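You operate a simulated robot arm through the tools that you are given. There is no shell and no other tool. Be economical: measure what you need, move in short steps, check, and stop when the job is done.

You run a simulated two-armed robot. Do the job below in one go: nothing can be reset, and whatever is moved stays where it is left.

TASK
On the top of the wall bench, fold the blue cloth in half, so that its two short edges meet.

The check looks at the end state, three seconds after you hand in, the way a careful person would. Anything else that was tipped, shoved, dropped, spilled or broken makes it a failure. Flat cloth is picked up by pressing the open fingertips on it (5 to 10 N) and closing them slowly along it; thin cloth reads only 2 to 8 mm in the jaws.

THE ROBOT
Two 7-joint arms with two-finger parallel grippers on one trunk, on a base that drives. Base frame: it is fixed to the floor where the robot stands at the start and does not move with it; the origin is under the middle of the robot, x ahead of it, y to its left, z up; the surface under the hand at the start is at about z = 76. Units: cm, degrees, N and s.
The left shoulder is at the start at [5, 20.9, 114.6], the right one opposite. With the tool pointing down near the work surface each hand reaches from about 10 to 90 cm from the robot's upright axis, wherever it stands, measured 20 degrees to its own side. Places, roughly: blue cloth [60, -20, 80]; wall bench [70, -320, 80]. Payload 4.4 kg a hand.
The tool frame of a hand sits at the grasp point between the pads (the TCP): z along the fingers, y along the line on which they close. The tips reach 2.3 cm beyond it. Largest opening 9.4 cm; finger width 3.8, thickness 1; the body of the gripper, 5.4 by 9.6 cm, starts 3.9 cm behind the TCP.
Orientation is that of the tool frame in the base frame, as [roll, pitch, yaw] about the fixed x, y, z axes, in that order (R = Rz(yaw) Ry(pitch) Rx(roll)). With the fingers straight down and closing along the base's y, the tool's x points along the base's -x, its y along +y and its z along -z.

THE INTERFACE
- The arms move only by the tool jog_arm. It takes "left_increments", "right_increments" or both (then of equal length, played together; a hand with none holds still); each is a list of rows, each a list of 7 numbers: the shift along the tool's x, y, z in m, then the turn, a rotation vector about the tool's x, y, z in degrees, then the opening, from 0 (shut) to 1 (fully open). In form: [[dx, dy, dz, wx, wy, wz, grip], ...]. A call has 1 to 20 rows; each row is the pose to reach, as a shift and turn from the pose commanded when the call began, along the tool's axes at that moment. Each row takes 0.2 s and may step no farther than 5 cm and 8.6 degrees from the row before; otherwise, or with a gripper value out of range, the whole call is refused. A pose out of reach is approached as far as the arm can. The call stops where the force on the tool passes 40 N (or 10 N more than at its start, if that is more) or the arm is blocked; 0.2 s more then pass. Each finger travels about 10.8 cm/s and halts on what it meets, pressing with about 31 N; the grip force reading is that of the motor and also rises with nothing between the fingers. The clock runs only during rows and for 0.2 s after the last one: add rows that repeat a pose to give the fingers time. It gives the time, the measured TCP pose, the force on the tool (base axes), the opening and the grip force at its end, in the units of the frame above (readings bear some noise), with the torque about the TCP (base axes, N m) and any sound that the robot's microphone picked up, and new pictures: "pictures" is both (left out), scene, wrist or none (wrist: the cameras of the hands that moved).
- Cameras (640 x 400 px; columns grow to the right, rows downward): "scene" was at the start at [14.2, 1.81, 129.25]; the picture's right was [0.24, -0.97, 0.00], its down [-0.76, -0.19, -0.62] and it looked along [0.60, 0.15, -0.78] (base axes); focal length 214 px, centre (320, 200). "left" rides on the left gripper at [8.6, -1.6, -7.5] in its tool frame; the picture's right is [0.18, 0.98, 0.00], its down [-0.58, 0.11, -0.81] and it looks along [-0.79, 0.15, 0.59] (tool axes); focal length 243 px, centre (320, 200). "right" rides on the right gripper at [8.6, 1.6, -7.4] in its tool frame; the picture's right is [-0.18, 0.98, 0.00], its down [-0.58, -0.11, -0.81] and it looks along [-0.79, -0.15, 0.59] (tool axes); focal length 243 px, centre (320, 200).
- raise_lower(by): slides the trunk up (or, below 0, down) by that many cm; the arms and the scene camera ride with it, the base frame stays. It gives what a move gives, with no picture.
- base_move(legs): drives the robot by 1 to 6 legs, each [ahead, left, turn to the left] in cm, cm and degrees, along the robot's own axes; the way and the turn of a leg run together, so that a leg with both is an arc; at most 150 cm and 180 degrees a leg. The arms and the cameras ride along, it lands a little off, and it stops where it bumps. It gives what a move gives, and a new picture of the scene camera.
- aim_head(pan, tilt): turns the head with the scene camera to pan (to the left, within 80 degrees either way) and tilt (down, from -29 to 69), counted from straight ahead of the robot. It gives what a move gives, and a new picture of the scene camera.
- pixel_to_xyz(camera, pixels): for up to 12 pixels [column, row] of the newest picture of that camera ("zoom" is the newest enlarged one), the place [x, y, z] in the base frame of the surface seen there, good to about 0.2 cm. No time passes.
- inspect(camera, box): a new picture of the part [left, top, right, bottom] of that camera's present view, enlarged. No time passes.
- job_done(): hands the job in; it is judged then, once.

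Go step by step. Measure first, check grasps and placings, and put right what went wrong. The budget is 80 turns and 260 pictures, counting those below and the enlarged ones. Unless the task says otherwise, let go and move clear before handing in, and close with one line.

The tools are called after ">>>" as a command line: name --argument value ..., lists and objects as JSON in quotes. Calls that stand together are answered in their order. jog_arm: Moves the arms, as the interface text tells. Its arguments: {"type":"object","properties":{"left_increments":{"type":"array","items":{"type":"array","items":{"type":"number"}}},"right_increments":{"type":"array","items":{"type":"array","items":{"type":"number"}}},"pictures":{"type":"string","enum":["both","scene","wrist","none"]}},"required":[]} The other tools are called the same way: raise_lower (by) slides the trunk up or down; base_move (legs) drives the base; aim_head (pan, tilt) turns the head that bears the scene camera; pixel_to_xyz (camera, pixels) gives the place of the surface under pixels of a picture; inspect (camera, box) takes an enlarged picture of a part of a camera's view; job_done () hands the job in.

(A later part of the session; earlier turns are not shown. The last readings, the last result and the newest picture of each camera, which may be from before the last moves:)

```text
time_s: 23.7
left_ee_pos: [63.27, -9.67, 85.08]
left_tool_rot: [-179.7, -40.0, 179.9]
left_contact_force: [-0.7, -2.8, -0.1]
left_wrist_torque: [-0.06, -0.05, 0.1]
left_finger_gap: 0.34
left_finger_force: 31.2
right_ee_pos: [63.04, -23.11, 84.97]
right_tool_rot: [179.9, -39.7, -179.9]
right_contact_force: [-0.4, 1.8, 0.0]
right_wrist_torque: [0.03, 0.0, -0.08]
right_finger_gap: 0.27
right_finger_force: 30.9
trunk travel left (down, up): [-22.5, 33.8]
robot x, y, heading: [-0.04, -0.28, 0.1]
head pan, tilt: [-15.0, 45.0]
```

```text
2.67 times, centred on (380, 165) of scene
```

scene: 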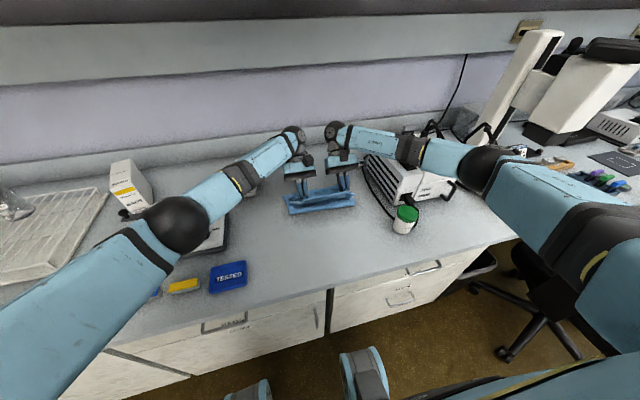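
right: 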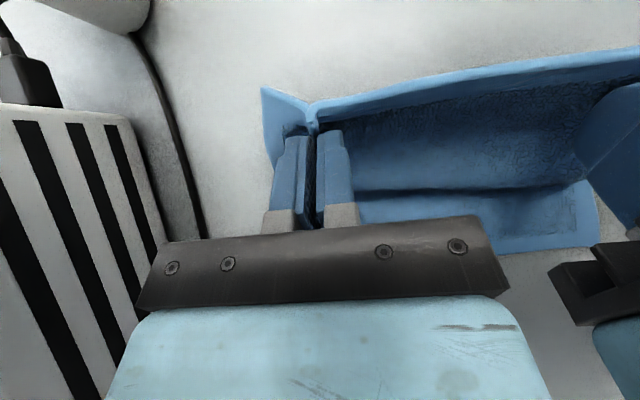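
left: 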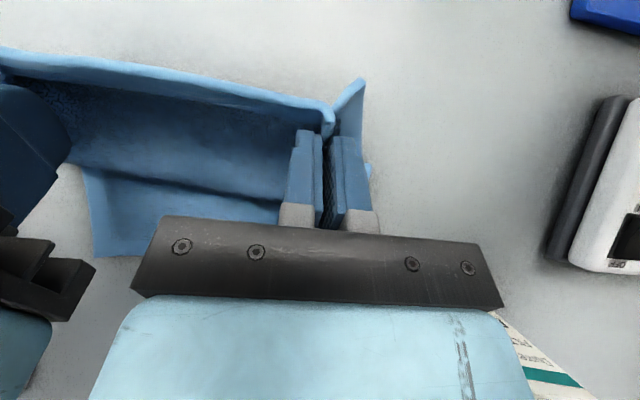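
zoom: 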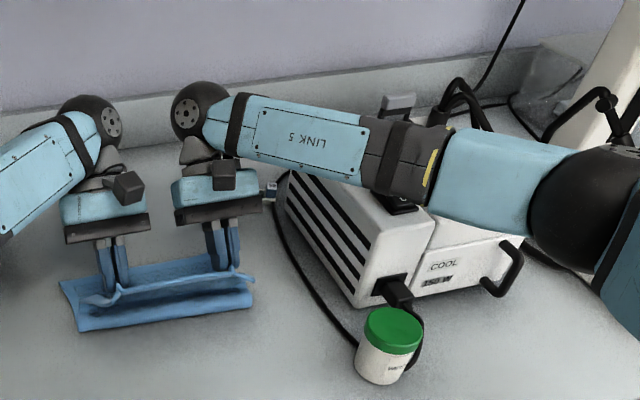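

>>> pixel_to_xyz --camera "zoom" --pixels '[[82, 328], [160, 316], [250, 302], [160, 300], [160, 290], [85, 295], [62, 285], [150, 268]]'

>>> pixel_to_xyz --camera "right" --pixels '[[450, 100], [450, 150], [450, 185], [450, 195], [530, 220], [500, 252], [400, 245]]'

```text
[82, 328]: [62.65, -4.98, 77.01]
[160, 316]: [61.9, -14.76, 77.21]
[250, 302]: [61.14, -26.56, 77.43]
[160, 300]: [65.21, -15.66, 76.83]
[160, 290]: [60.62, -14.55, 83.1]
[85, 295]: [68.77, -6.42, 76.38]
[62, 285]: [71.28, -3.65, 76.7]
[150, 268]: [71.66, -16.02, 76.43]
```

```text
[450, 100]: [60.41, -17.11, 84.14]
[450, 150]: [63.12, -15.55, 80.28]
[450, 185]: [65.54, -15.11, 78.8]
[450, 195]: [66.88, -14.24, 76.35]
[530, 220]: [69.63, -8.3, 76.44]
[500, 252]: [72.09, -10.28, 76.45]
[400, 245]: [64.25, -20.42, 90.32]
```

The cloth has Z-folded, because the jaws point it toward +x. It only hangs straight when nearly taut, so I'll back up to mid-arc to reset the fold line, then come over on a taut arc.

>>> jog_arm --left_increments '[[0.007, 0, -0.006, 0, -6.6, 0, 0], [0.02, 0, -0.007, 0, -13.3, 0, 0], [0.035, 0, 0, 0, -20, 0, 0], [0.05, 0, 0.008, 0, -26.6, 0, 0], [0.066, 0, 0.017, 0, -33.3, 0, 0], [0.0817, 0, 0.0255, 0, -40, 0, 0], [0.0817, 0, 0.0255, 0, -40, 0, 0]]' --right_increments '[[0.007, 0, -0.006, 0, -6.6, 0, 0], [0.02, 0, -0.007, 0, -13.3, 0, 0], [0.035, 0, 0, 0, -20, 0, 0], [0.05, 0, 0.008, 0, -26.6, 0, 0], [0.066, 0, 0.017, 0, -33.3, 0, 0], [0.0817, 0, 0.0255, 0, -40, 0, 0], [0.0817, 0, 0.0255, 0, -40, 0, 0]]'

>>> inspect --camera "scene" --box '[260, 90, 500, 240]'

```text
time_s: 25.3
left_ee_pos: [55.39, -9.44, 88.4]
left_tool_rot: [-179.7, 0.0, -179.9]
left_contact_force: [-0.1, -4.5, -1.3]
left_wrist_torque: [-0.1, 0.01, 0.06]
left_finger_gap: 0.35
left_finger_force: 31.2
right_ee_pos: [55.15, -23.23, 88.21]
right_tool_rot: [180.0, 0.4, 179.8]
right_contact_force: [-0.4, 4.6, -0.1]
right_wrist_torque: [0.12, -0.02, -0.06]
right_finger_gap: 0.3
right_finger_force: 31.1
trunk travel left (down, up): [-22.5, 33.8]
robot x, y, heading: [-0.38, -0.09, 0.1]
head pan, tilt: [-15.0, 45.0]
```

scene: 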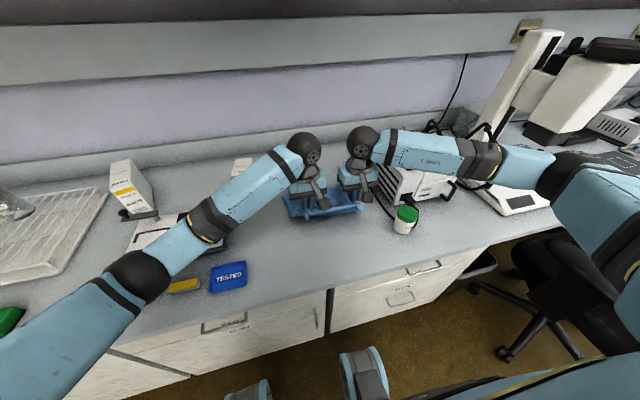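
right: 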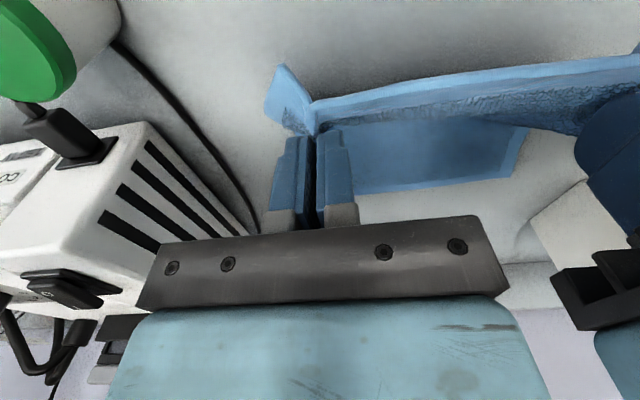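
left: 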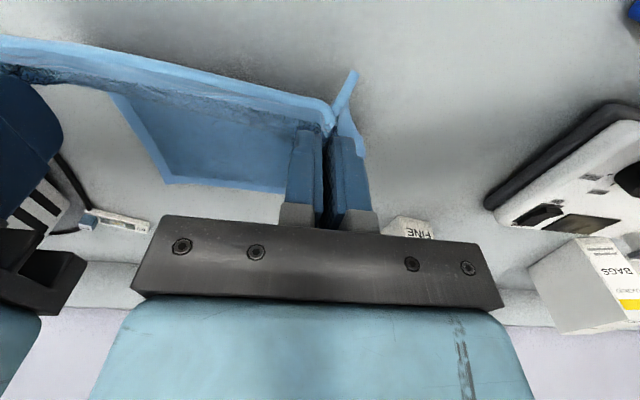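

```text
2.67 times, centred on (380, 165) of scene
```

zoom: 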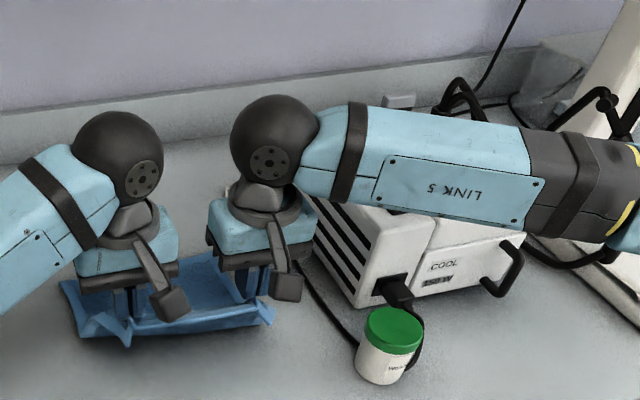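

>>> pixel_to_xyz --camera "left" --pixels '[[230, 188], [170, 182], [200, 130], [200, 90], [352, 80]]'

>>> pixel_to_xyz --camera "right" --pixels '[[370, 190], [510, 178], [450, 100], [450, 130], [280, 70]]'

>>> pixel_to_xyz --camera "zoom" --pixels '[[82, 332], [160, 330], [190, 328], [270, 315], [62, 287]]'

```text
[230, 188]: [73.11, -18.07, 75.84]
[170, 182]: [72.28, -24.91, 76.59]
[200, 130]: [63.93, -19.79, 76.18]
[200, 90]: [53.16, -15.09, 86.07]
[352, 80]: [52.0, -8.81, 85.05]
```

```text
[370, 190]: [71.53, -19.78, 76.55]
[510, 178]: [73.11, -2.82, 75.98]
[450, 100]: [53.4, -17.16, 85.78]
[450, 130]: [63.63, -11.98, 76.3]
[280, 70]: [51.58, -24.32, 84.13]
```

```text
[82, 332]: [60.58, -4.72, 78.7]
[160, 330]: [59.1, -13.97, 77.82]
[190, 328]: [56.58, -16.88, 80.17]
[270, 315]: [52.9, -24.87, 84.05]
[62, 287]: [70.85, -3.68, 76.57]
```

The fold line is reset to about x≈60, and the bottom far edge is at x≈72. Next a taut arc over, shifting 1.5 cm to the left so the sides line up.

>>> jog_arm --left_increments '[[-0.015, 0.001, -0.01, 0, 1, 0, 0], [-0.03, 0.003, -0.0155, 0, 2, 0, 0], [-0.0455, 0.004, -0.018, 0, 3, 0, 0], [-0.061, 0.006, -0.019, 0, 4, 0, 0], [-0.077, 0.007, -0.0175, 0, 5, 0, 0], [-0.093, 0.009, -0.0145, 0, 6, 0, 0], [-0.108, 0.01, -0.009, 0, 7, 0, 0], [-0.122, 0.012, -0.002, 0, 8, 0, 0], [-0.136, 0.013, 0.0075, 0, 9, 0, 0], [-0.148, 0.015, 0.0175, 0, 10, 0, 0]]' --right_increments '[[-0.015, 0.001, -0.01, 0, 1, 0, 0], [-0.03, 0.003, -0.0155, 0, 2, 0, 0], [-0.0455, 0.004, -0.018, 0, 3, 0, 0], [-0.061, 0.006, -0.019, 0, 4, 0, 0], [-0.077, 0.007, -0.0175, 0, 5, 0, 0], [-0.093, 0.009, -0.0145, 0, 6, 0, 0], [-0.108, 0.01, -0.009, 0, 7, 0, 0], [-0.122, 0.012, -0.002, 0, 8, 0, 0], [-0.136, 0.013, 0.0075, 0, 9, 0, 0], [-0.148, 0.015, 0.0175, 0, 10, 0, 0]]'

>>> inspect --camera "scene" --box '[260, 90, 500, 240]'

```text
time_s: 27.5
left_ee_pos: [70.1, -7.94, 86.62]
left_tool_rot: [-179.8, -9.9, 179.9]
left_contact_force: [-0.9, -3.5, 0.1]
left_wrist_torque: [-0.13, 0.0, 0.11]
left_finger_gap: 0.35
left_finger_force: 30.7
right_ee_pos: [70.26, -21.62, 86.5]
right_tool_rot: [179.9, -9.7, 179.9]
right_contact_force: [0.0, 4.5, 0.3]
right_wrist_torque: [0.13, -0.01, -0.1]
right_finger_gap: 0.3
right_finger_force: 31.1
trunk travel left (down, up): [-22.5, 33.8]
robot x, y, heading: [-0.09, -0.06, -0.1]
head pan, tilt: [-15.0, 45.0]
```

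scene: 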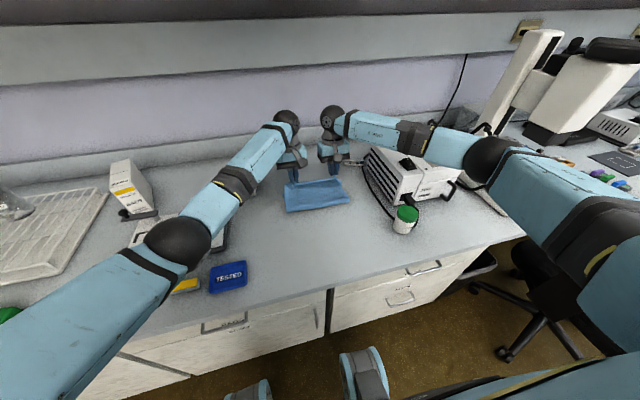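
right: 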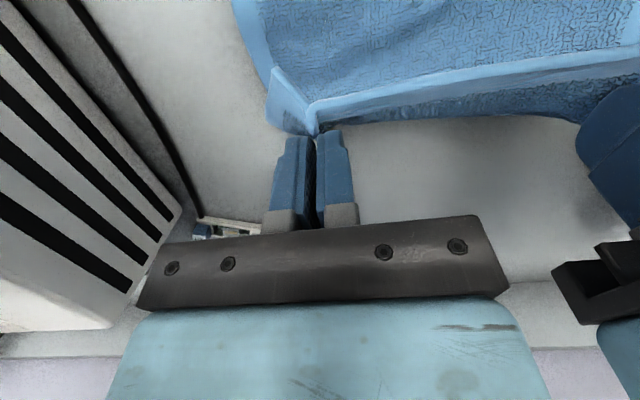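
left: 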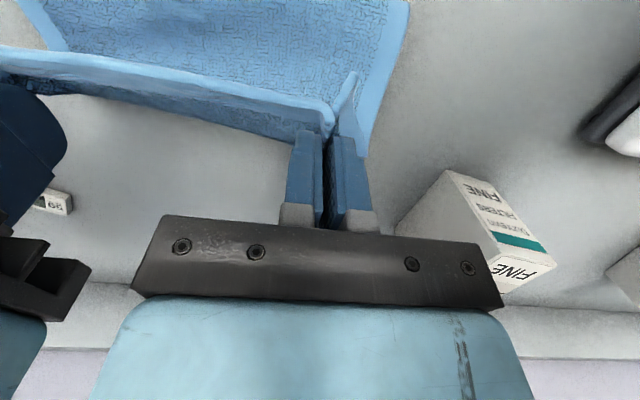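

```text
2.67 times, centred on (380, 165) of scene
```

zoom: 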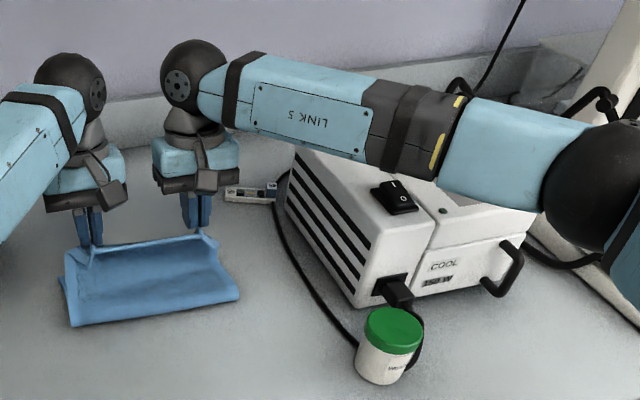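

>>> pixel_to_xyz --camera "zoom" --pixels '[[74, 325], [155, 311], [238, 298], [155, 295], [150, 275], [150, 255], [150, 243], [63, 290]]'

>>> pixel_to_xyz --camera "left" --pixels '[[180, 112], [260, 130], [100, 95], [372, 140], [150, 80], [180, 60], [200, 30]]'

```text
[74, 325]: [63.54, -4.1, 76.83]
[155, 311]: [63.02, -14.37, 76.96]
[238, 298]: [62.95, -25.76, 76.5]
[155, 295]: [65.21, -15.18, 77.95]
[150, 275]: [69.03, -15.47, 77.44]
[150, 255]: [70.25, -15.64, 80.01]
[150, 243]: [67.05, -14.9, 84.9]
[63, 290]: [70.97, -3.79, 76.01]
```

```text
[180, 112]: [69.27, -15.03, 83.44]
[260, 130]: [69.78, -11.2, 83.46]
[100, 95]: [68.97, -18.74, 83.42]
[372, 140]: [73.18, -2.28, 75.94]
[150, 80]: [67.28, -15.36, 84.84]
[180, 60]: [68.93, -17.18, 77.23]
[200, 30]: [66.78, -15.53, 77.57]
```

The upper layer already lies from x≈63 to 69 and rises to the jaws with a slight back-curl. I'll carry the edge on to x≈72.5 and let go there so it topples away, toward the wall.

>>> jog_arm --left_increments '[[-0.014, 0, 0.002, 0, -2, 0, 0], [-0.028, 0, 0.004, 0, -4, 0, 0], [-0.0397, 0, 0.0062, 0, -6, 0, 0.2], [-0.0397, 0, 0.0062, 0, -6, 0, 0.4], [-0.0397, 0, 0.0062, 0, -6, 0, 0.4], [-0.0397, 0, 0.0062, 0, -6, 0, 0.4]]' --right_increments '[[-0.014, 0, 0.002, 0, -2, 0, 0], [-0.028, 0, 0.004, 0, -4, 0, 0], [-0.0397, 0, 0.0062, 0, -6, 0, 0.2], [-0.0397, 0, 0.0062, 0, -6, 0, 0.4], [-0.0397, 0, 0.0062, 0, -6, 0, 0.4], [-0.0397, 0, 0.0062, 0, -6, 0, 0.4]]'

>>> inspect --camera "scene" --box '[260, 90, 500, 240]'

```text
time_s: 28.9
left_ee_pos: [73.87, -7.92, 85.16]
left_tool_rot: [-179.8, -3.9, 180.0]
left_contact_force: [0.2, 0.1, -0.2]
left_wrist_torque: [-0.01, 0.03, 0.02]
left_finger_gap: 3.75
left_finger_force: 0.0
right_ee_pos: [73.79, -21.71, 85.19]
right_tool_rot: [179.8, -3.7, 179.9]
right_contact_force: [-0.3, 0.3, -0.2]
right_wrist_torque: [0.0, 0.01, 0.0]
right_finger_gap: 3.76
right_finger_force: 0.1
trunk travel left (down, up): [-22.5, 33.8]
robot x, y, heading: [-0.07, -0.28, -0.1]
head pan, tilt: [-15.0, 45.0]
```

scene: 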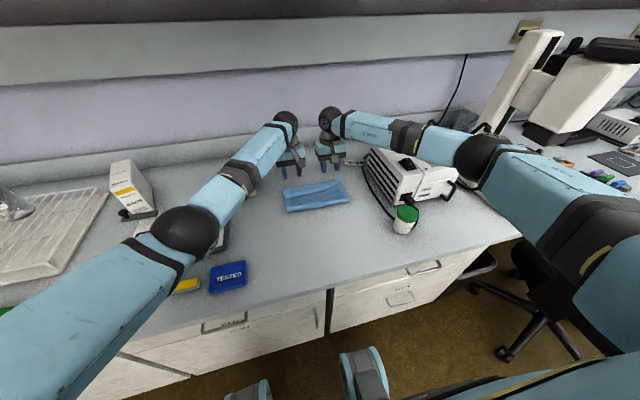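
right: 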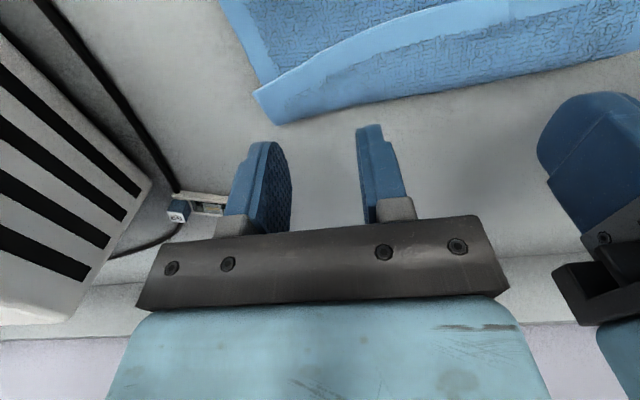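
left: 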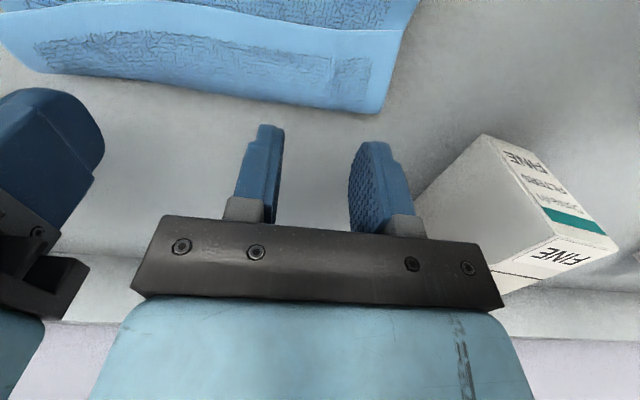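

```text
2.67 times, centred on (380, 165) of scene
```

zoom: 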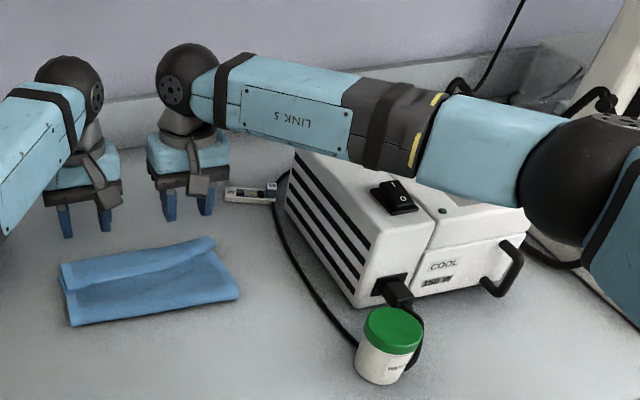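

After release the edge flap folded back on itself: the strip's edge runs from about (60,265) to (215,240) in the zoom. I'll measure the layers.

>>> pixel_to_xyz --camera "left" --pixels '[[5, 15], [100, 20], [200, 27], [300, 33], [400, 30], [50, 72], [200, 92], [300, 106], [380, 112], [405, 5], [200, 60], [300, 10]]'

>>> pixel_to_xyz --camera "right" --pixels '[[256, 95], [280, 125], [350, 108], [450, 85], [560, 65], [330, 55], [400, 25], [510, 5], [265, 80], [350, 80], [300, 30], [235, 30]]'

>>> pixel_to_xyz --camera "zoom" --pixels '[[72, 325], [155, 312], [238, 297], [62, 265], [215, 238], [70, 290], [150, 278], [215, 255], [60, 285]]'

>>> inspect --camera "left" --box '[0, 0, 440, 140]'

```text
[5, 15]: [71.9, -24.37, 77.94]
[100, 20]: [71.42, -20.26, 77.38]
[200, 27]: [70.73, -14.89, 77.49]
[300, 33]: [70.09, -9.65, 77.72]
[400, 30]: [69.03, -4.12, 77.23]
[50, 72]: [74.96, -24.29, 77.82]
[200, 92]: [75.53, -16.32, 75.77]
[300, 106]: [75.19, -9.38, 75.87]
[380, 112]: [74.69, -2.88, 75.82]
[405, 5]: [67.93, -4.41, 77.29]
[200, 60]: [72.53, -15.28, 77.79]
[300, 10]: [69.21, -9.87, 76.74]
```

```text
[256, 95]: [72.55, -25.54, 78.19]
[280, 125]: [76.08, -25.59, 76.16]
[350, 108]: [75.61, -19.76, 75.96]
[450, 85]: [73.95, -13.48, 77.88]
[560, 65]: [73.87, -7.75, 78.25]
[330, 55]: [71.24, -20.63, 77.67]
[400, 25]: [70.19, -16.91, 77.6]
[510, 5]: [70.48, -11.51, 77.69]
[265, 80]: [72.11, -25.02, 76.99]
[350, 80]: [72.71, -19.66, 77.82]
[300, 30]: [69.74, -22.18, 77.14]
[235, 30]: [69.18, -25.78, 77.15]
```

```text
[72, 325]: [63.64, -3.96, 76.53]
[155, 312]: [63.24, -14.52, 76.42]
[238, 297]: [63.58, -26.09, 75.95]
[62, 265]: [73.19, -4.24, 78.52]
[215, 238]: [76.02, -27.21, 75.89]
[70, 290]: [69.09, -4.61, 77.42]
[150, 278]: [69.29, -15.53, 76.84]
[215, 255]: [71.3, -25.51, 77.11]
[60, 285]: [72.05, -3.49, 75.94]
```

```text
1.45 times, centred on (220, 70) of left
```

zoom: 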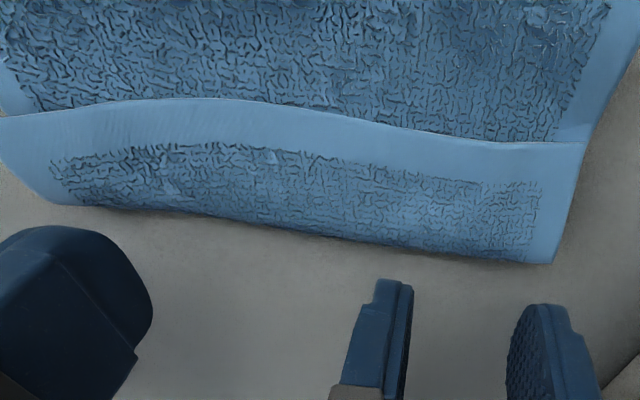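

The cloth lies flat in a Z: fold line x≈63, second fold x≈74.5, flap edge at x≈70–72. I'll pinch the flap edge lightly, unroll it toward +x, then regrasp it in the right orientation; first I hover over the flap.

>>> jog_arm --left_increments '[[0.005, -0.001, 0.01, 0, -8, 0, 0.35], [0.011, -0.003, 0.025, 0, -16, 0, 0.35], [0.0163, -0.003, 0.0393, 0, -24, 0, 0.35], [0.0163, -0.003, 0.0393, 0, -24, 0, 0.35]]' --right_increments '[[0, -0.001, 0.01, 0, -8, 0, 0.35], [0, -0.003, 0.025, 0, -16, 0, 0.35], [-0.0017, -0.003, 0.038, 0, -24, 0, 0.35], [-0.0017, -0.003, 0.038, 0, -24, 0, 0.35]]' --pictures "wrist"

```text
time_s: 29.9
left_ee_pos: [71.99, -8.18, 81.58]
left_tool_rot: [-179.6, 20.1, -179.9]
left_contact_force: [-0.2, 0.2, -0.3]
left_wrist_torque: [0.0, 0.02, 0.0]
left_finger_gap: 3.3
left_finger_force: 0.0
right_ee_pos: [73.66, -21.83, 81.36]
right_tool_rot: [180.0, 20.4, 179.9]
right_contact_force: [-0.4, 0.5, 0.6]
right_wrist_torque: [-0.01, 0.02, 0.03]
right_finger_gap: 3.28
right_finger_force: 0.1
trunk travel left (down, up): [-22.5, 33.8]
robot x, y, heading: [-0.2, -0.05, 0.3]
head pan, tilt: [-15.0, 45.0]
```

right: 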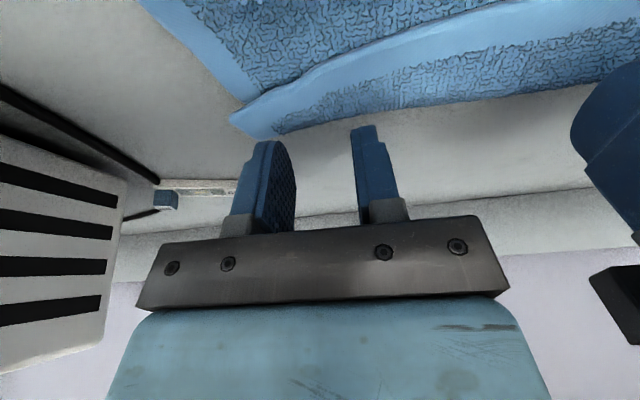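
left: 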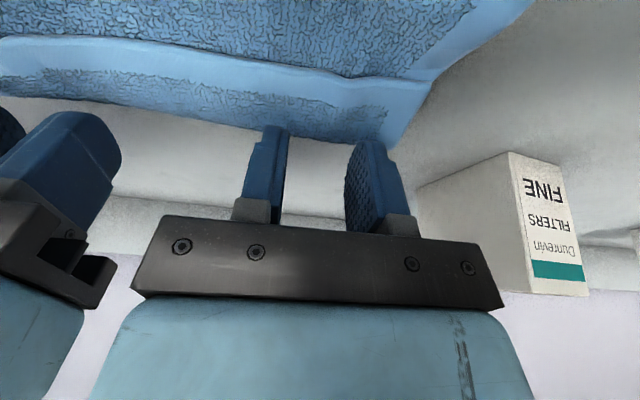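

>>> pixel_to_xyz --camera "left" --pixels '[[268, 127], [362, 142], [320, 74], [320, 100], [320, 135], [405, 82], [385, 145], [260, 64]]'

>>> pixel_to_xyz --camera "right" --pixels '[[270, 142], [362, 127], [300, 85], [300, 110], [350, 58], [350, 85], [350, 118], [235, 115], [262, 137]]'

```text
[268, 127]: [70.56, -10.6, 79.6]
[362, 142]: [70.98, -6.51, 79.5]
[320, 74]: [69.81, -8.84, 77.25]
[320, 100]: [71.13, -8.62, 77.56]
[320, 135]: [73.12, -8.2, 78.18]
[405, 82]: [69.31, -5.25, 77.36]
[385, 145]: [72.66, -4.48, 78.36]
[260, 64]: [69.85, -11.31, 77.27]
```

```text
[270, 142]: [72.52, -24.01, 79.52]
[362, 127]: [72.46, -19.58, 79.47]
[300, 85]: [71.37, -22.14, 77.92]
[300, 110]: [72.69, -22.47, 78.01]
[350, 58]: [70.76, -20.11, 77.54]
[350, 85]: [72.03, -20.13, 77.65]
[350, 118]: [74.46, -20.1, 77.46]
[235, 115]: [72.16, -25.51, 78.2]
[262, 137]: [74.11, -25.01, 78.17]
```

Tips are 1.2 cm above the flap, about 1 cm inside its edge. Lowering gently.

>>> jog_arm --left_increments '[[0.0031, 0, 0.0085, 0, 0, 0, 0.35], [0.0038, 0, 0.0103, 0, 0, 0, 0.35], [0.0041, 0, 0.0113, 0, 0, 0, 0.35], [0.0044, 0, 0.012, 0, 0, 0, 0.35]]' --right_increments '[[0.0051, 0, 0.007, 0, 0, 0, 0.35], [0.0065, 0, 0.0085, 0, 0, 0, 0.35], [0.007, 0, 0.0095, 0, 0, 0, 0.35], [0.0073, 0, 0.0102, 0, 0, 0, 0.35]]' --pictures "none"

```text
time_s: 30.9
left_ee_pos: [71.95, -8.27, 80.3]
left_tool_rot: [-179.8, 20.0, -179.9]
left_contact_force: [-0.2, 0.5, 0.5]
left_wrist_torque: [-0.02, -0.06, 0.0]
left_finger_gap: 3.3
left_finger_force: 0.1
right_ee_pos: [73.41, -21.94, 80.1]
right_tool_rot: [179.9, 20.3, 179.9]
right_contact_force: [0.1, -0.6, 0.8]
right_wrist_torque: [0.04, 0.01, 0.03]
right_finger_gap: 3.31
right_finger_force: 0.1
trunk travel left (down, up): [-22.5, 33.8]
robot x, y, heading: [0.13, 0.17, -0.1]
head pan, tilt: [-15.0, 45.0]
```

>>> jog_arm --left_increments '[[0.0007, 0, 0.0019, 0, 0, 0, 0.35], [0.0014, 0, 0.0038, 0, 0, 0, 0.35], [0.0014, 0, 0.0038, 0, 0, 0, 0.35]]' --right_increments '[[0.0007, 0, 0.0019, 0, 0, 0, 0.35], [0.001, 0, 0.0028, 0, 0, 0, 0.35], [0.001, 0, 0.0028, 0, 0, 0, 0.35]]' --pictures "none"

```text
time_s: 31.7
left_ee_pos: [72.06, -8.46, 79.9]
left_tool_rot: [-179.8, 20.0, -179.9]
left_contact_force: [0.2, 0.0, 1.6]
left_wrist_torque: [0.03, -0.01, 0.0]
left_finger_gap: 3.27
left_finger_force: 0.0
right_ee_pos: [73.37, -21.76, 79.92]
right_tool_rot: [179.9, 20.4, 179.9]
right_contact_force: [-0.5, 0.2, 0.5]
right_wrist_torque: [0.01, -0.03, 0.02]
right_finger_gap: 3.28
right_finger_force: 0.1
trunk travel left (down, up): [-22.5, 33.8]
robot x, y, heading: [0.2, -0.01, 0.1]
head pan, tilt: [-15.0, 45.0]
```

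>>> jog_arm --left_increments '[[0.0005, 0, 0.0014, 0, 0, 0, 0.35], [0.0005, 0, 0.0014, 0, 0, 0, 0.35]]' --right_increments '[[0.0008, 0, 0.0022, 0, 0, 0, 0.35], [0.001, 0, 0.0028, 0, 0, 0, 0.35]]' --pictures "wrist"

```text
time_s: 32.3
left_ee_pos: [71.9, -8.33, 79.94]
left_tool_rot: [-179.7, 20.1, -179.9]
left_contact_force: [-0.1, 0.4, 2.3]
left_wrist_torque: [0.05, 0.05, -0.01]
left_finger_gap: 3.27
left_finger_force: 0.1
right_ee_pos: [73.28, -21.97, 79.77]
right_tool_rot: [179.9, 20.4, 179.9]
right_contact_force: [-0.9, 0.6, 2.1]
right_wrist_torque: [0.03, 0.05, -0.01]
right_finger_gap: 3.32
right_finger_force: 0.1
trunk travel left (down, up): [-22.5, 33.8]
robot x, y, heading: [-0.19, 0.68, 0.1]
head pan, tilt: [-15.0, 45.0]
```

right: 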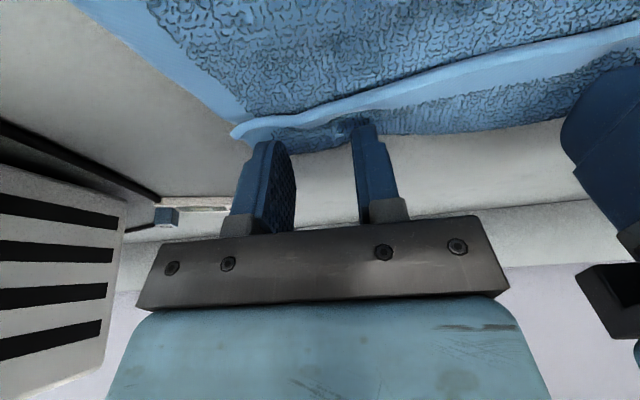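
left: 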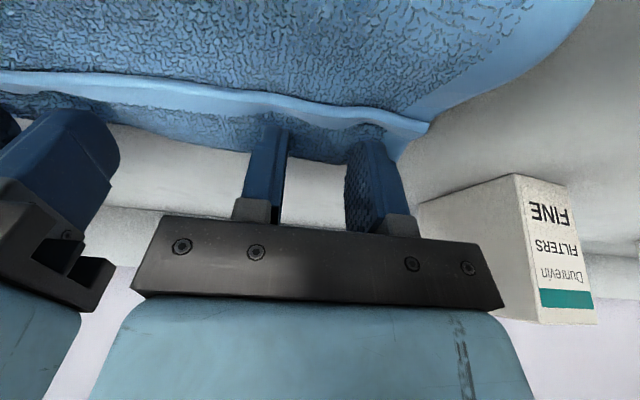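

Light contact (2 N) on the flap. I press a touch more and close both slowly.

>>> jog_arm --left_increments '[[0.0006, 0, 0.0016, 0, 0, 0, 0.35], [0.0006, 0, 0.0016, 0, 0, 0, 0.31], [0.0006, 0, 0.0016, 0, 0, 0, 0.28], [0.0006, 0, 0.0016, 0, 0, 0, 0.25], [0.0006, 0, 0.0016, 0, 0, 0, 0.22], [0.0006, 0, 0.0016, 0, 0, 0, 0.19], [0.0006, 0, 0.0016, 0, 0, 0, 0.16], [0.0006, 0, 0.0016, 0, 0, 0, 0.13], [0.0006, 0, 0.0016, 0, 0, 0, 0.1], [0.0006, 0, 0.0016, 0, 0, 0, 0.07], [0.0006, 0, 0.0016, 0, 0, 0, 0.04], [0.0006, 0, 0.0016, 0, 0, 0, 0], [0.0006, 0, 0.0016, 0, 0, 0, 0]]' --right_increments '[[0.0006, 0, 0.0016, 0, 0, 0, 0.35], [0.0006, 0, 0.0016, 0, 0, 0, 0.31], [0.0006, 0, 0.0016, 0, 0, 0, 0.28], [0.0006, 0, 0.0016, 0, 0, 0, 0.25], [0.0006, 0, 0.0016, 0, 0, 0, 0.22], [0.0006, 0, 0.0016, 0, 0, 0, 0.19], [0.0006, 0, 0.0016, 0, 0, 0, 0.16], [0.0006, 0, 0.0016, 0, 0, 0, 0.13], [0.0006, 0, 0.0016, 0, 0, 0, 0.1], [0.0006, 0, 0.0016, 0, 0, 0, 0.07], [0.0006, 0, 0.0016, 0, 0, 0, 0.04], [0.0006, 0, 0.0016, 0, 0, 0, 0], [0.0006, 0, 0.0016, 0, 0, 0, 0]]' --pictures "wrist"

```text
time_s: 35.1
left_ee_pos: [71.84, -8.28, 79.61]
left_tool_rot: [-179.6, 20.1, -179.9]
left_contact_force: [0.6, -0.1, 5.5]
left_wrist_torque: [0.02, 0.03, 0.02]
left_finger_gap: 0.61
left_finger_force: 31.1
right_ee_pos: [73.3, -21.97, 79.51]
right_tool_rot: [179.9, 20.5, 179.9]
right_contact_force: [-1.1, -0.1, 1.4]
right_wrist_torque: [-0.02, 0.0, 0.0]
right_finger_gap: 0.0
right_finger_force: 31.0
trunk travel left (down, up): [-22.5, 33.8]
robot x, y, heading: [0.14, -0.01, 0.1]
head pan, tilt: [-15.0, 45.0]
```

right: 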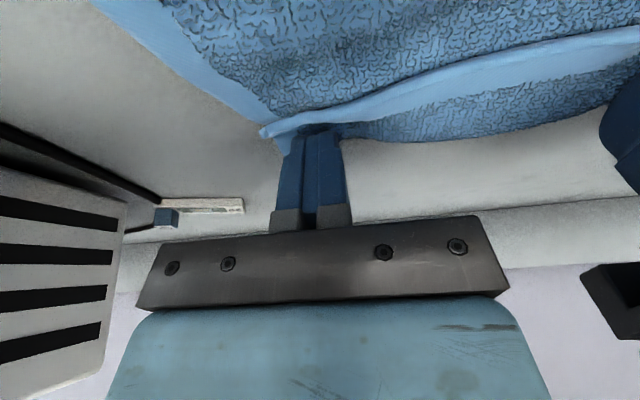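
left: 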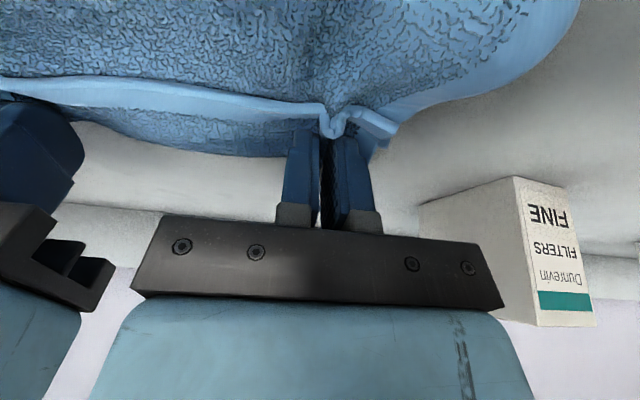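

Left holds 6.1 mm and the right slipped. I'll reopen the right, move it 0.5 cm toward the flap edge, press harder and retry.

>>> jog_arm --right_increments '[[-0.001, 0, -0.003, 0, 0, 0, 0.1], [-0.002, 0, -0.006, 0, 0, 0, 0.25], [0.003, 0, -0.008, 0, 0, 0, 0.36], [0.0055, 0, -0.001, 0, 0, 0, 0.36], [0.0065, 0, 0.001, 0, 0, 0, 0.36], [0.0068, 0, 0.002, 0, 0, 0, 0.36]]' --pictures "wrist"

```text
time_s: 36.5
left_ee_pos: [71.87, -8.3, 79.7]
left_tool_rot: [-179.6, 20.0, -179.9]
left_contact_force: [0.9, 0.0, 2.5]
left_wrist_torque: [0.03, -0.01, 0.01]
left_finger_gap: 0.59
left_finger_force: 30.7
right_ee_pos: [72.71, -21.96, 79.38]
right_tool_rot: [179.9, 20.6, 179.9]
right_contact_force: [0.8, -2.7, 15.9]
right_wrist_torque: [0.03, 0.11, 0.01]
right_finger_gap: 3.38
right_finger_force: 0.0
trunk travel left (down, up): [-22.5, 33.8]
robot x, y, heading: [-0.26, -0.16, -0.0]
head pan, tilt: [-15.0, 45.0]
```

right: 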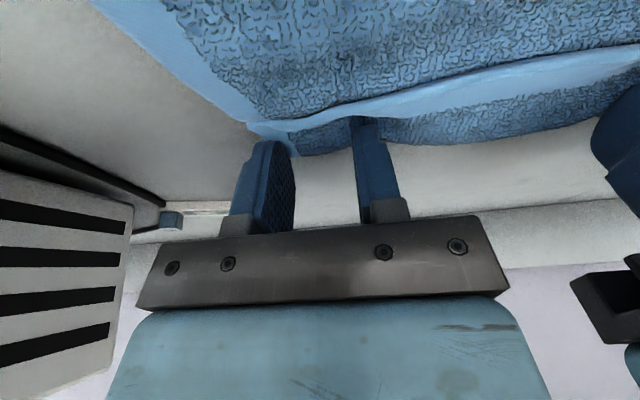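

>>> jog_arm --right_increments '[[-0.0003, 0, -0.001, 0, 0, 0, 0.35], [-0.0003, 0, -0.001, 0, 0, 0, 0.32], [-0.0003, 0, -0.001, 0, 0, 0, 0.29], [-0.0003, 0, -0.001, 0, 0, 0, 0.26], [-0.0003, 0, -0.001, 0, 0, 0, 0.23], [-0.0003, 0, -0.001, 0, 0, 0, 0.2], [-0.0003, 0, -0.001, 0, 0, 0, 0.17], [-0.0003, 0, -0.001, 0, 0, 0, 0.14], [-0.0003, 0, -0.001, 0, 0, 0, 0.11], [-0.0003, 0, -0.001, 0, 0, 0, 0.08], [-0.0003, 0, -0.001, 0, 0, 0, 0.05], [-0.0003, 0, -0.001, 0, 0, 0, 0.02], [-0.0003, 0, -0.001, 0, 0, 0, 0], [-0.0003, 0, -0.001, 0, 0, 0, 0]]' --pictures "wrist"

```text
time_s: 39.5
left_ee_pos: [71.73, -8.42, 79.8]
left_tool_rot: [-179.6, 20.3, -179.9]
left_contact_force: [-0.8, -4.0, 2.0]
left_wrist_torque: [-0.13, 0.02, 0.08]
left_finger_gap: 0.6
left_finger_force: 30.9
right_ee_pos: [72.69, -21.89, 79.33]
right_tool_rot: [179.9, 20.4, 179.9]
right_contact_force: [0.2, 2.9, 16.2]
right_wrist_torque: [0.13, 0.17, 0.03]
right_finger_gap: 0.57
right_finger_force: 31.3
trunk travel left (down, up): [-22.5, 33.8]
robot x, y, heading: [-0.03, 0.2, 0.1]
head pan, tilt: [-15.0, 45.0]
```

right: 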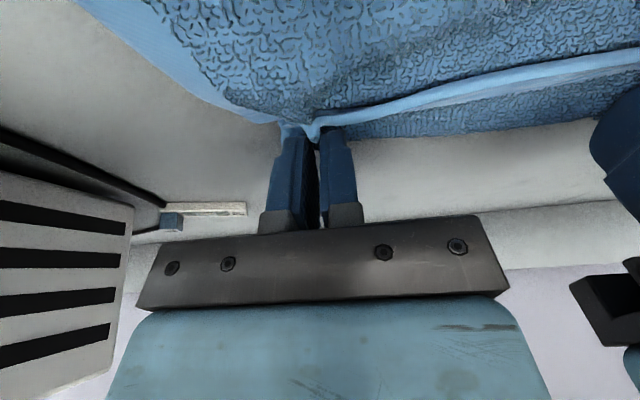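

Both jaws read about 6 mm. I'll lift 3 cm to see whether they hold only the flap or the layer below as well.

>>> jog_arm --left_increments '[[-0.005, 0, -0.014, 0, 0, 0, 0], [-0.0103, 0, -0.028, 0, 0, 0, 0]]' --right_increments '[[-0.005, 0, -0.014, 0, 0, 0, 0], [-0.0103, 0, -0.028, 0, 0, 0, 0]]'

>>> inspect --camera "scene" --box '[260, 110, 420, 220]'

```text
time_s: 40.1
left_ee_pos: [71.99, -8.35, 82.6]
left_tool_rot: [-179.9, 20.0, -179.9]
left_contact_force: [0.7, -2.3, -0.1]
left_wrist_torque: [-0.02, -0.01, 0.02]
left_finger_gap: 0.6
left_finger_force: 31.0
right_ee_pos: [72.83, -21.86, 82.06]
right_tool_rot: [180.0, 20.2, 179.9]
right_contact_force: [0.4, 2.0, -0.3]
right_wrist_torque: [0.09, -0.02, -0.01]
right_finger_gap: 0.53
right_finger_force: 31.2
trunk travel left (down, up): [-22.5, 33.8]
robot x, y, heading: [0.1, -0.17, -0.1]
head pan, tilt: [-15.0, 45.0]
```

scene: 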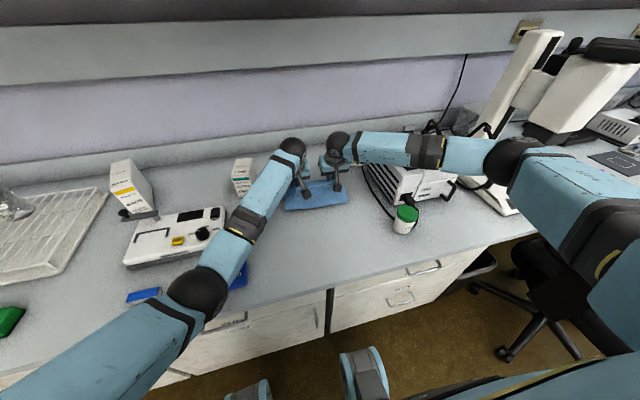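
right: 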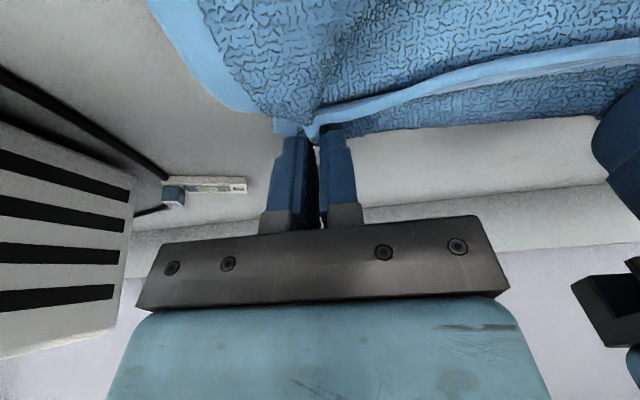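
left: 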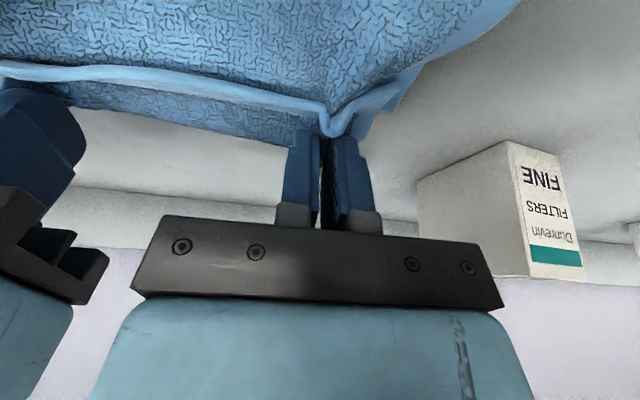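

```text
3.64 times, centred on (340, 165) of scene
```

zoom: 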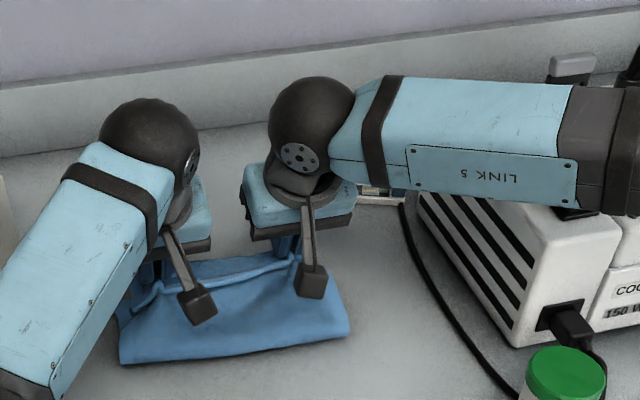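

The jaws caught the layer below too, as the V-dip at (330,100) shows. I'll set it back down, open slowly, and instead peel the flap open by pressing fingertips on it and dragging toward +x.

>>> jog_arm --left_increments '[[0.005, 0, 0.013, 0, 0, 0, 0], [0.0095, 0, 0.026, 0, 0, 0, 0], [0.0095, 0, 0.026, 0, 0, 0, 0.1], [0.0095, 0, 0.026, 0, 0, 0, 0.2], [0.0095, 0, 0.026, 0, 0, 0, 0.3], [0.0095, 0, 0.026, 0, 0, 0, 0.4], [0.0095, 0, 0.026, 0, 0, 0, 0.5], [0, 0, 0, 0, 0, 0, 0.6], [-0.008, 0, -0.022, 0, 0, 0, 0.6]]' --right_increments '[[0.005, 0, 0.013, 0, 0, 0, 0], [0.0092, 0, 0.025, 0, 0, 0, 0], [0.0092, 0, 0.025, 0, 0, 0, 0.1], [0.0092, 0, 0.025, 0, 0, 0, 0.2], [0.0092, 0, 0.025, 0, 0, 0, 0.3], [0.0092, 0, 0.025, 0, 0, 0, 0.4], [0.0092, 0, 0.025, 0, 0, 0, 0.5], [0, 0, 0, 0, 0, 0, 0.6], [-0.008, 0, -0.022, 0, 0, 0, 0.6]]'

>>> inspect --camera "scene" --box '[260, 110, 420, 220]'

```text
time_s: 42.1
left_ee_pos: [71.96, -8.38, 84.75]
left_tool_rot: [-179.8, 19.9, -179.9]
left_contact_force: [0.6, 0.3, 0.0]
left_wrist_torque: [0.02, 0.01, -0.02]
left_finger_gap: 5.63
left_finger_force: 0.1
right_ee_pos: [72.69, -21.86, 84.48]
right_tool_rot: [-180.0, 20.4, 179.9]
right_contact_force: [-0.3, -0.3, 0.4]
right_wrist_torque: [0.0, 0.0, -0.01]
right_finger_gap: 5.63
right_finger_force: 0.1
trunk travel left (down, up): [-22.5, 33.8]
robot x, y, heading: [-0.27, 0.04, 0.4]
head pan, tilt: [-15.0, 45.0]
```

scene: 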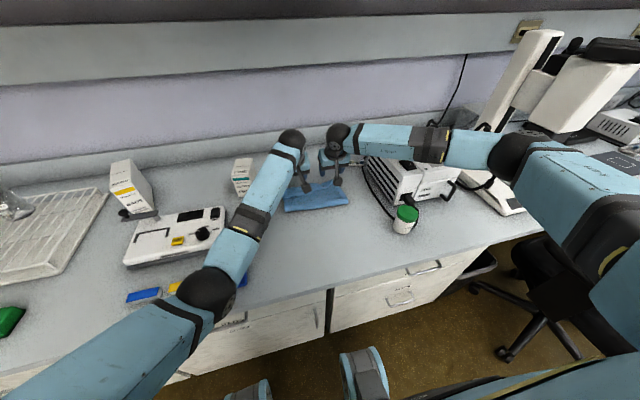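
right: 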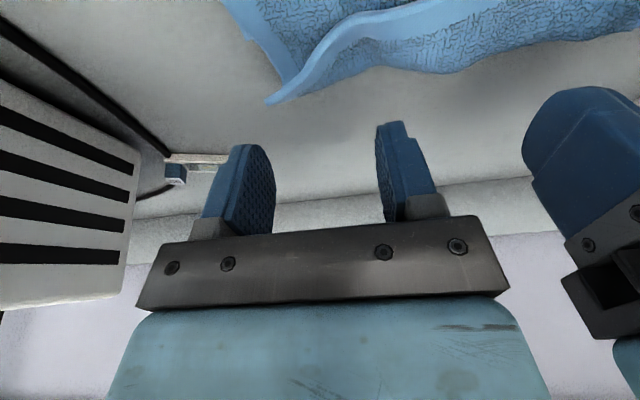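
left: 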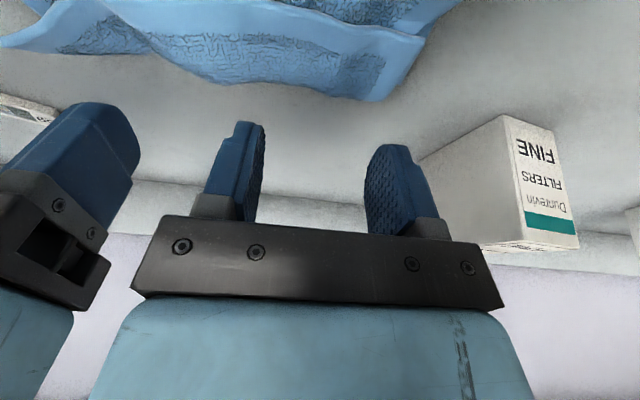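

```text
3.64 times, centred on (340, 165) of scene
```

zoom: 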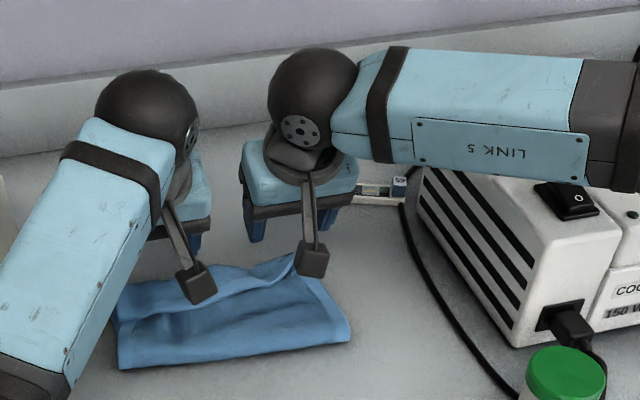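

>>> pixel_to_xyz --camera "left" --pixels '[[50, 25], [120, 5], [200, 8], [300, 15], [400, 35], [150, 60], [250, 85], [300, 88], [380, 98], [330, 50], [420, 45]]'

>>> pixel_to_xyz --camera "right" --pixels '[[268, 102], [290, 80], [330, 40], [400, 10], [330, 75], [440, 72], [540, 50], [350, 50], [600, 15], [500, 30]]'

```text
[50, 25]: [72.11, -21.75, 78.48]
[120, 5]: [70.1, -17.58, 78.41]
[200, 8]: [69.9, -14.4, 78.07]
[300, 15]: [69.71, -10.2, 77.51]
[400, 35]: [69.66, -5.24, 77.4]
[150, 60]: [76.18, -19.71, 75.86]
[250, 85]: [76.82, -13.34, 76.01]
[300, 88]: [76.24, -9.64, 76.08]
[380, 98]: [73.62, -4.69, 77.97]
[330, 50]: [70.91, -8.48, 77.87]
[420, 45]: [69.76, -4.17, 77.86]
```

```text
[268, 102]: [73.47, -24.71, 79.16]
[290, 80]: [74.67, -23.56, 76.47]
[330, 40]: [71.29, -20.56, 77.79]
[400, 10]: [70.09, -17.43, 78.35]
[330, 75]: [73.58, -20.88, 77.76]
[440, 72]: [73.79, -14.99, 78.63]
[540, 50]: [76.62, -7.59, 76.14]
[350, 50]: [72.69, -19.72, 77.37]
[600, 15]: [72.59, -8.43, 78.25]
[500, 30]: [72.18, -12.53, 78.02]
```

The flap now runs from its edge at x≈69.5–72 to the second fold at x≈74. I'll place the fingertips on the flap near its edge, at 10° tilt.

>>> jog_arm --left_increments '[[0.003, 0, 0.015, 0, 4, 0, 0.45], [0.007, 0, 0.03, 0, 8, 0, 0.45], [0.0107, 0, 0.044, 0, 10, 0, 0.45], [0.0117, 0, 0.0468, 0, 10, 0, 0.45], [0.0117, 0, 0.0468, 0, 10, 0, 0.45]]' --right_increments '[[0, 0.004, 0.015, 0, 4, 0, 0.45], [0, 0.008, 0.03, 0, 8, 0, 0.45], [0.0006, 0.013, 0.0455, 0, 10, 0, 0.45], [0.0016, 0.013, 0.0483, 0, 10, 0, 0.45], [0.0016, 0.013, 0.0483, 0, 10, 0, 0.45]]' --pictures "wrist"

```text
time_s: 43.3
left_ee_pos: [72.44, -8.28, 80.08]
left_tool_rot: [-180.0, 9.9, -179.8]
left_contact_force: [-0.8, 0.2, 0.7]
left_wrist_torque: [-0.02, -0.01, 0.05]
left_finger_gap: 4.21
left_finger_force: 0.1
right_ee_pos: [74.46, -20.67, 79.86]
right_tool_rot: [180.0, 10.3, 179.9]
right_contact_force: [-0.2, 0.0, -0.1]
right_wrist_torque: [0.02, 0.04, -0.03]
right_finger_gap: 4.23
right_finger_force: 0.3
trunk travel left (down, up): [-22.5, 33.8]
robot x, y, heading: [-0.05, 0.05, -0.0]
head pan, tilt: [-15.0, 45.0]
```

right: 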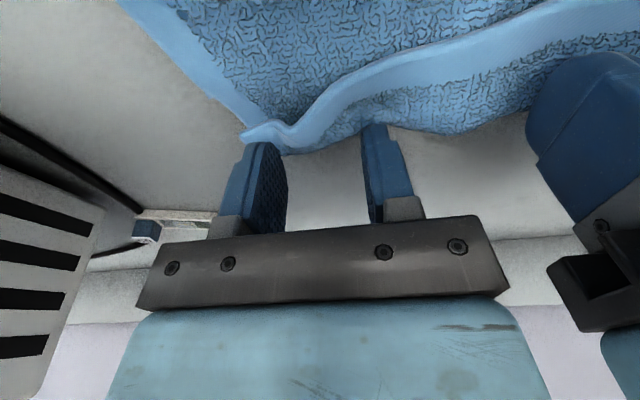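
left: 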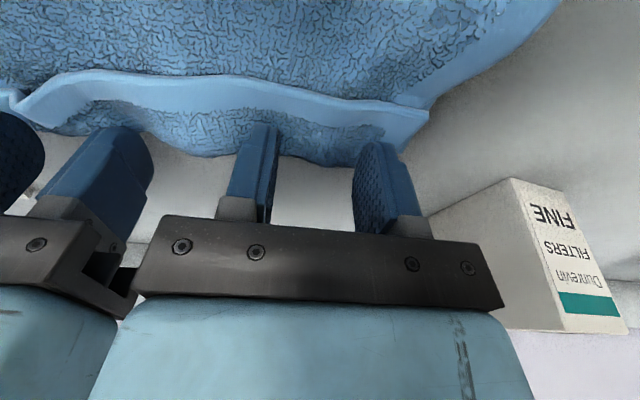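

The right tips sit almost at the second fold, so I shift them 1.2 cm toward the edge, press down 0.6 cm, and start a 2 cm drag.

>>> jog_arm --left_increments '[[0, 0, 0, 0, 0, 0, 0.45], [0.0007, 0, 0.004, 0, 0, 0, 0.45], [0.001, 0, 0.006, 0, 0, 0, 0.45], [0.001, 0, 0.006, 0, 0, 0, 0.45]]' --right_increments '[[0.0118, 0, -0.0021, 0, 0, 0, 0.45], [0.0125, 0, 0.0019, 0, 0, 0, 0.45], [0.0127, 0, 0.003, 0, 0, 0, 0.45], [0.0128, 0, 0.004, 0, 0, 0, 0.45]]' --pictures "none"

```text
time_s: 44.3
left_ee_pos: [72.54, -7.97, 79.49]
left_tool_rot: [-179.9, 10.2, -179.7]
left_contact_force: [0.1, -1.3, 3.3]
left_wrist_torque: [-0.05, 0.01, 0.02]
left_finger_gap: 4.25
left_finger_force: 0.2
right_ee_pos: [73.09, -20.67, 79.34]
right_tool_rot: [179.9, 10.4, 179.8]
right_contact_force: [0.8, 0.1, 3.4]
right_wrist_torque: [0.0, 0.01, -0.03]
right_finger_gap: 4.24
right_finger_force: 0.3
trunk travel left (down, up): [-22.5, 33.8]
robot x, y, heading: [-0.04, 0.26, 0.2]
head pan, tilt: [-15.0, 45.0]
```

Both press at about 3.3 N, so I drag +x by 3 cm with a slight downward bias.

>>> jog_arm --left_increments '[[-0.005, 0, 0.0018, 0, 0, 0, 0.45], [-0.01, 0, 0.0032, 0, 0, 0, 0.45], [-0.0145, 0, 0.0046, 0, 0, 0, 0.45], [-0.0195, 0, 0.006, 0, 0, 0, 0.45], [-0.0245, 0, 0.0074, 0, 0, 0, 0.45], [-0.0295, 0, 0.0082, 0, 0, 0, 0.45]]' --right_increments '[[-0.005, 0, 0.0018, 0, 0, 0, 0.45], [-0.01, 0, 0.0032, 0, 0, 0, 0.45], [-0.0145, 0, 0.0046, 0, 0, 0, 0.45], [-0.0195, 0, 0.006, 0, 0, 0, 0.45], [-0.0245, 0, 0.0074, 0, 0, 0, 0.45], [-0.0295, 0, 0.0082, 0, 0, 0, 0.45]]' --pictures "wrist"

```text
time_s: 45.7
left_ee_pos: [75.5, -8.0, 79.32]
left_tool_rot: [-179.8, 10.1, -179.8]
left_contact_force: [-3.2, 1.9, 13.3]
left_wrist_torque: [0.11, 0.26, -0.07]
left_finger_gap: 4.2
left_finger_force: 0.1
right_ee_pos: [76.02, -20.74, 79.23]
right_tool_rot: [179.9, 10.5, 179.8]
right_contact_force: [-1.2, -0.2, 4.2]
right_wrist_torque: [0.0, 0.05, 0.03]
right_finger_gap: 4.2
right_finger_force: 0.0
trunk travel left (down, up): [-22.5, 33.8]
robot x, y, heading: [0.08, -0.09, -0.3]
head pan, tilt: [-15.0, 45.0]
```

right: 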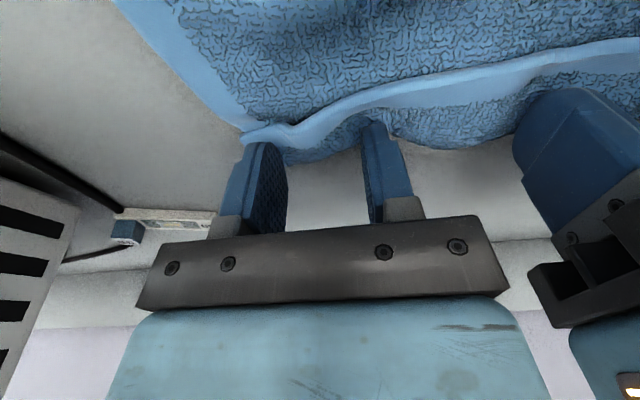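
left: 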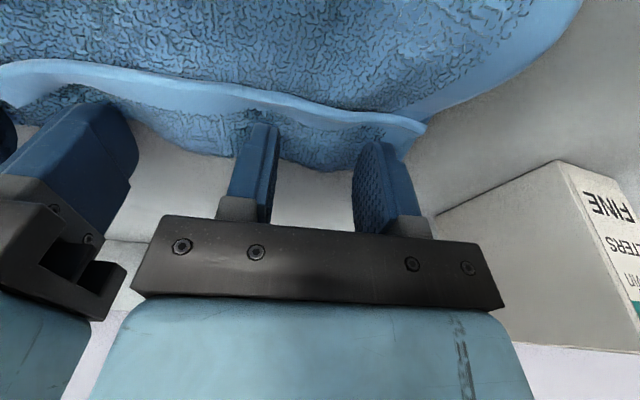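

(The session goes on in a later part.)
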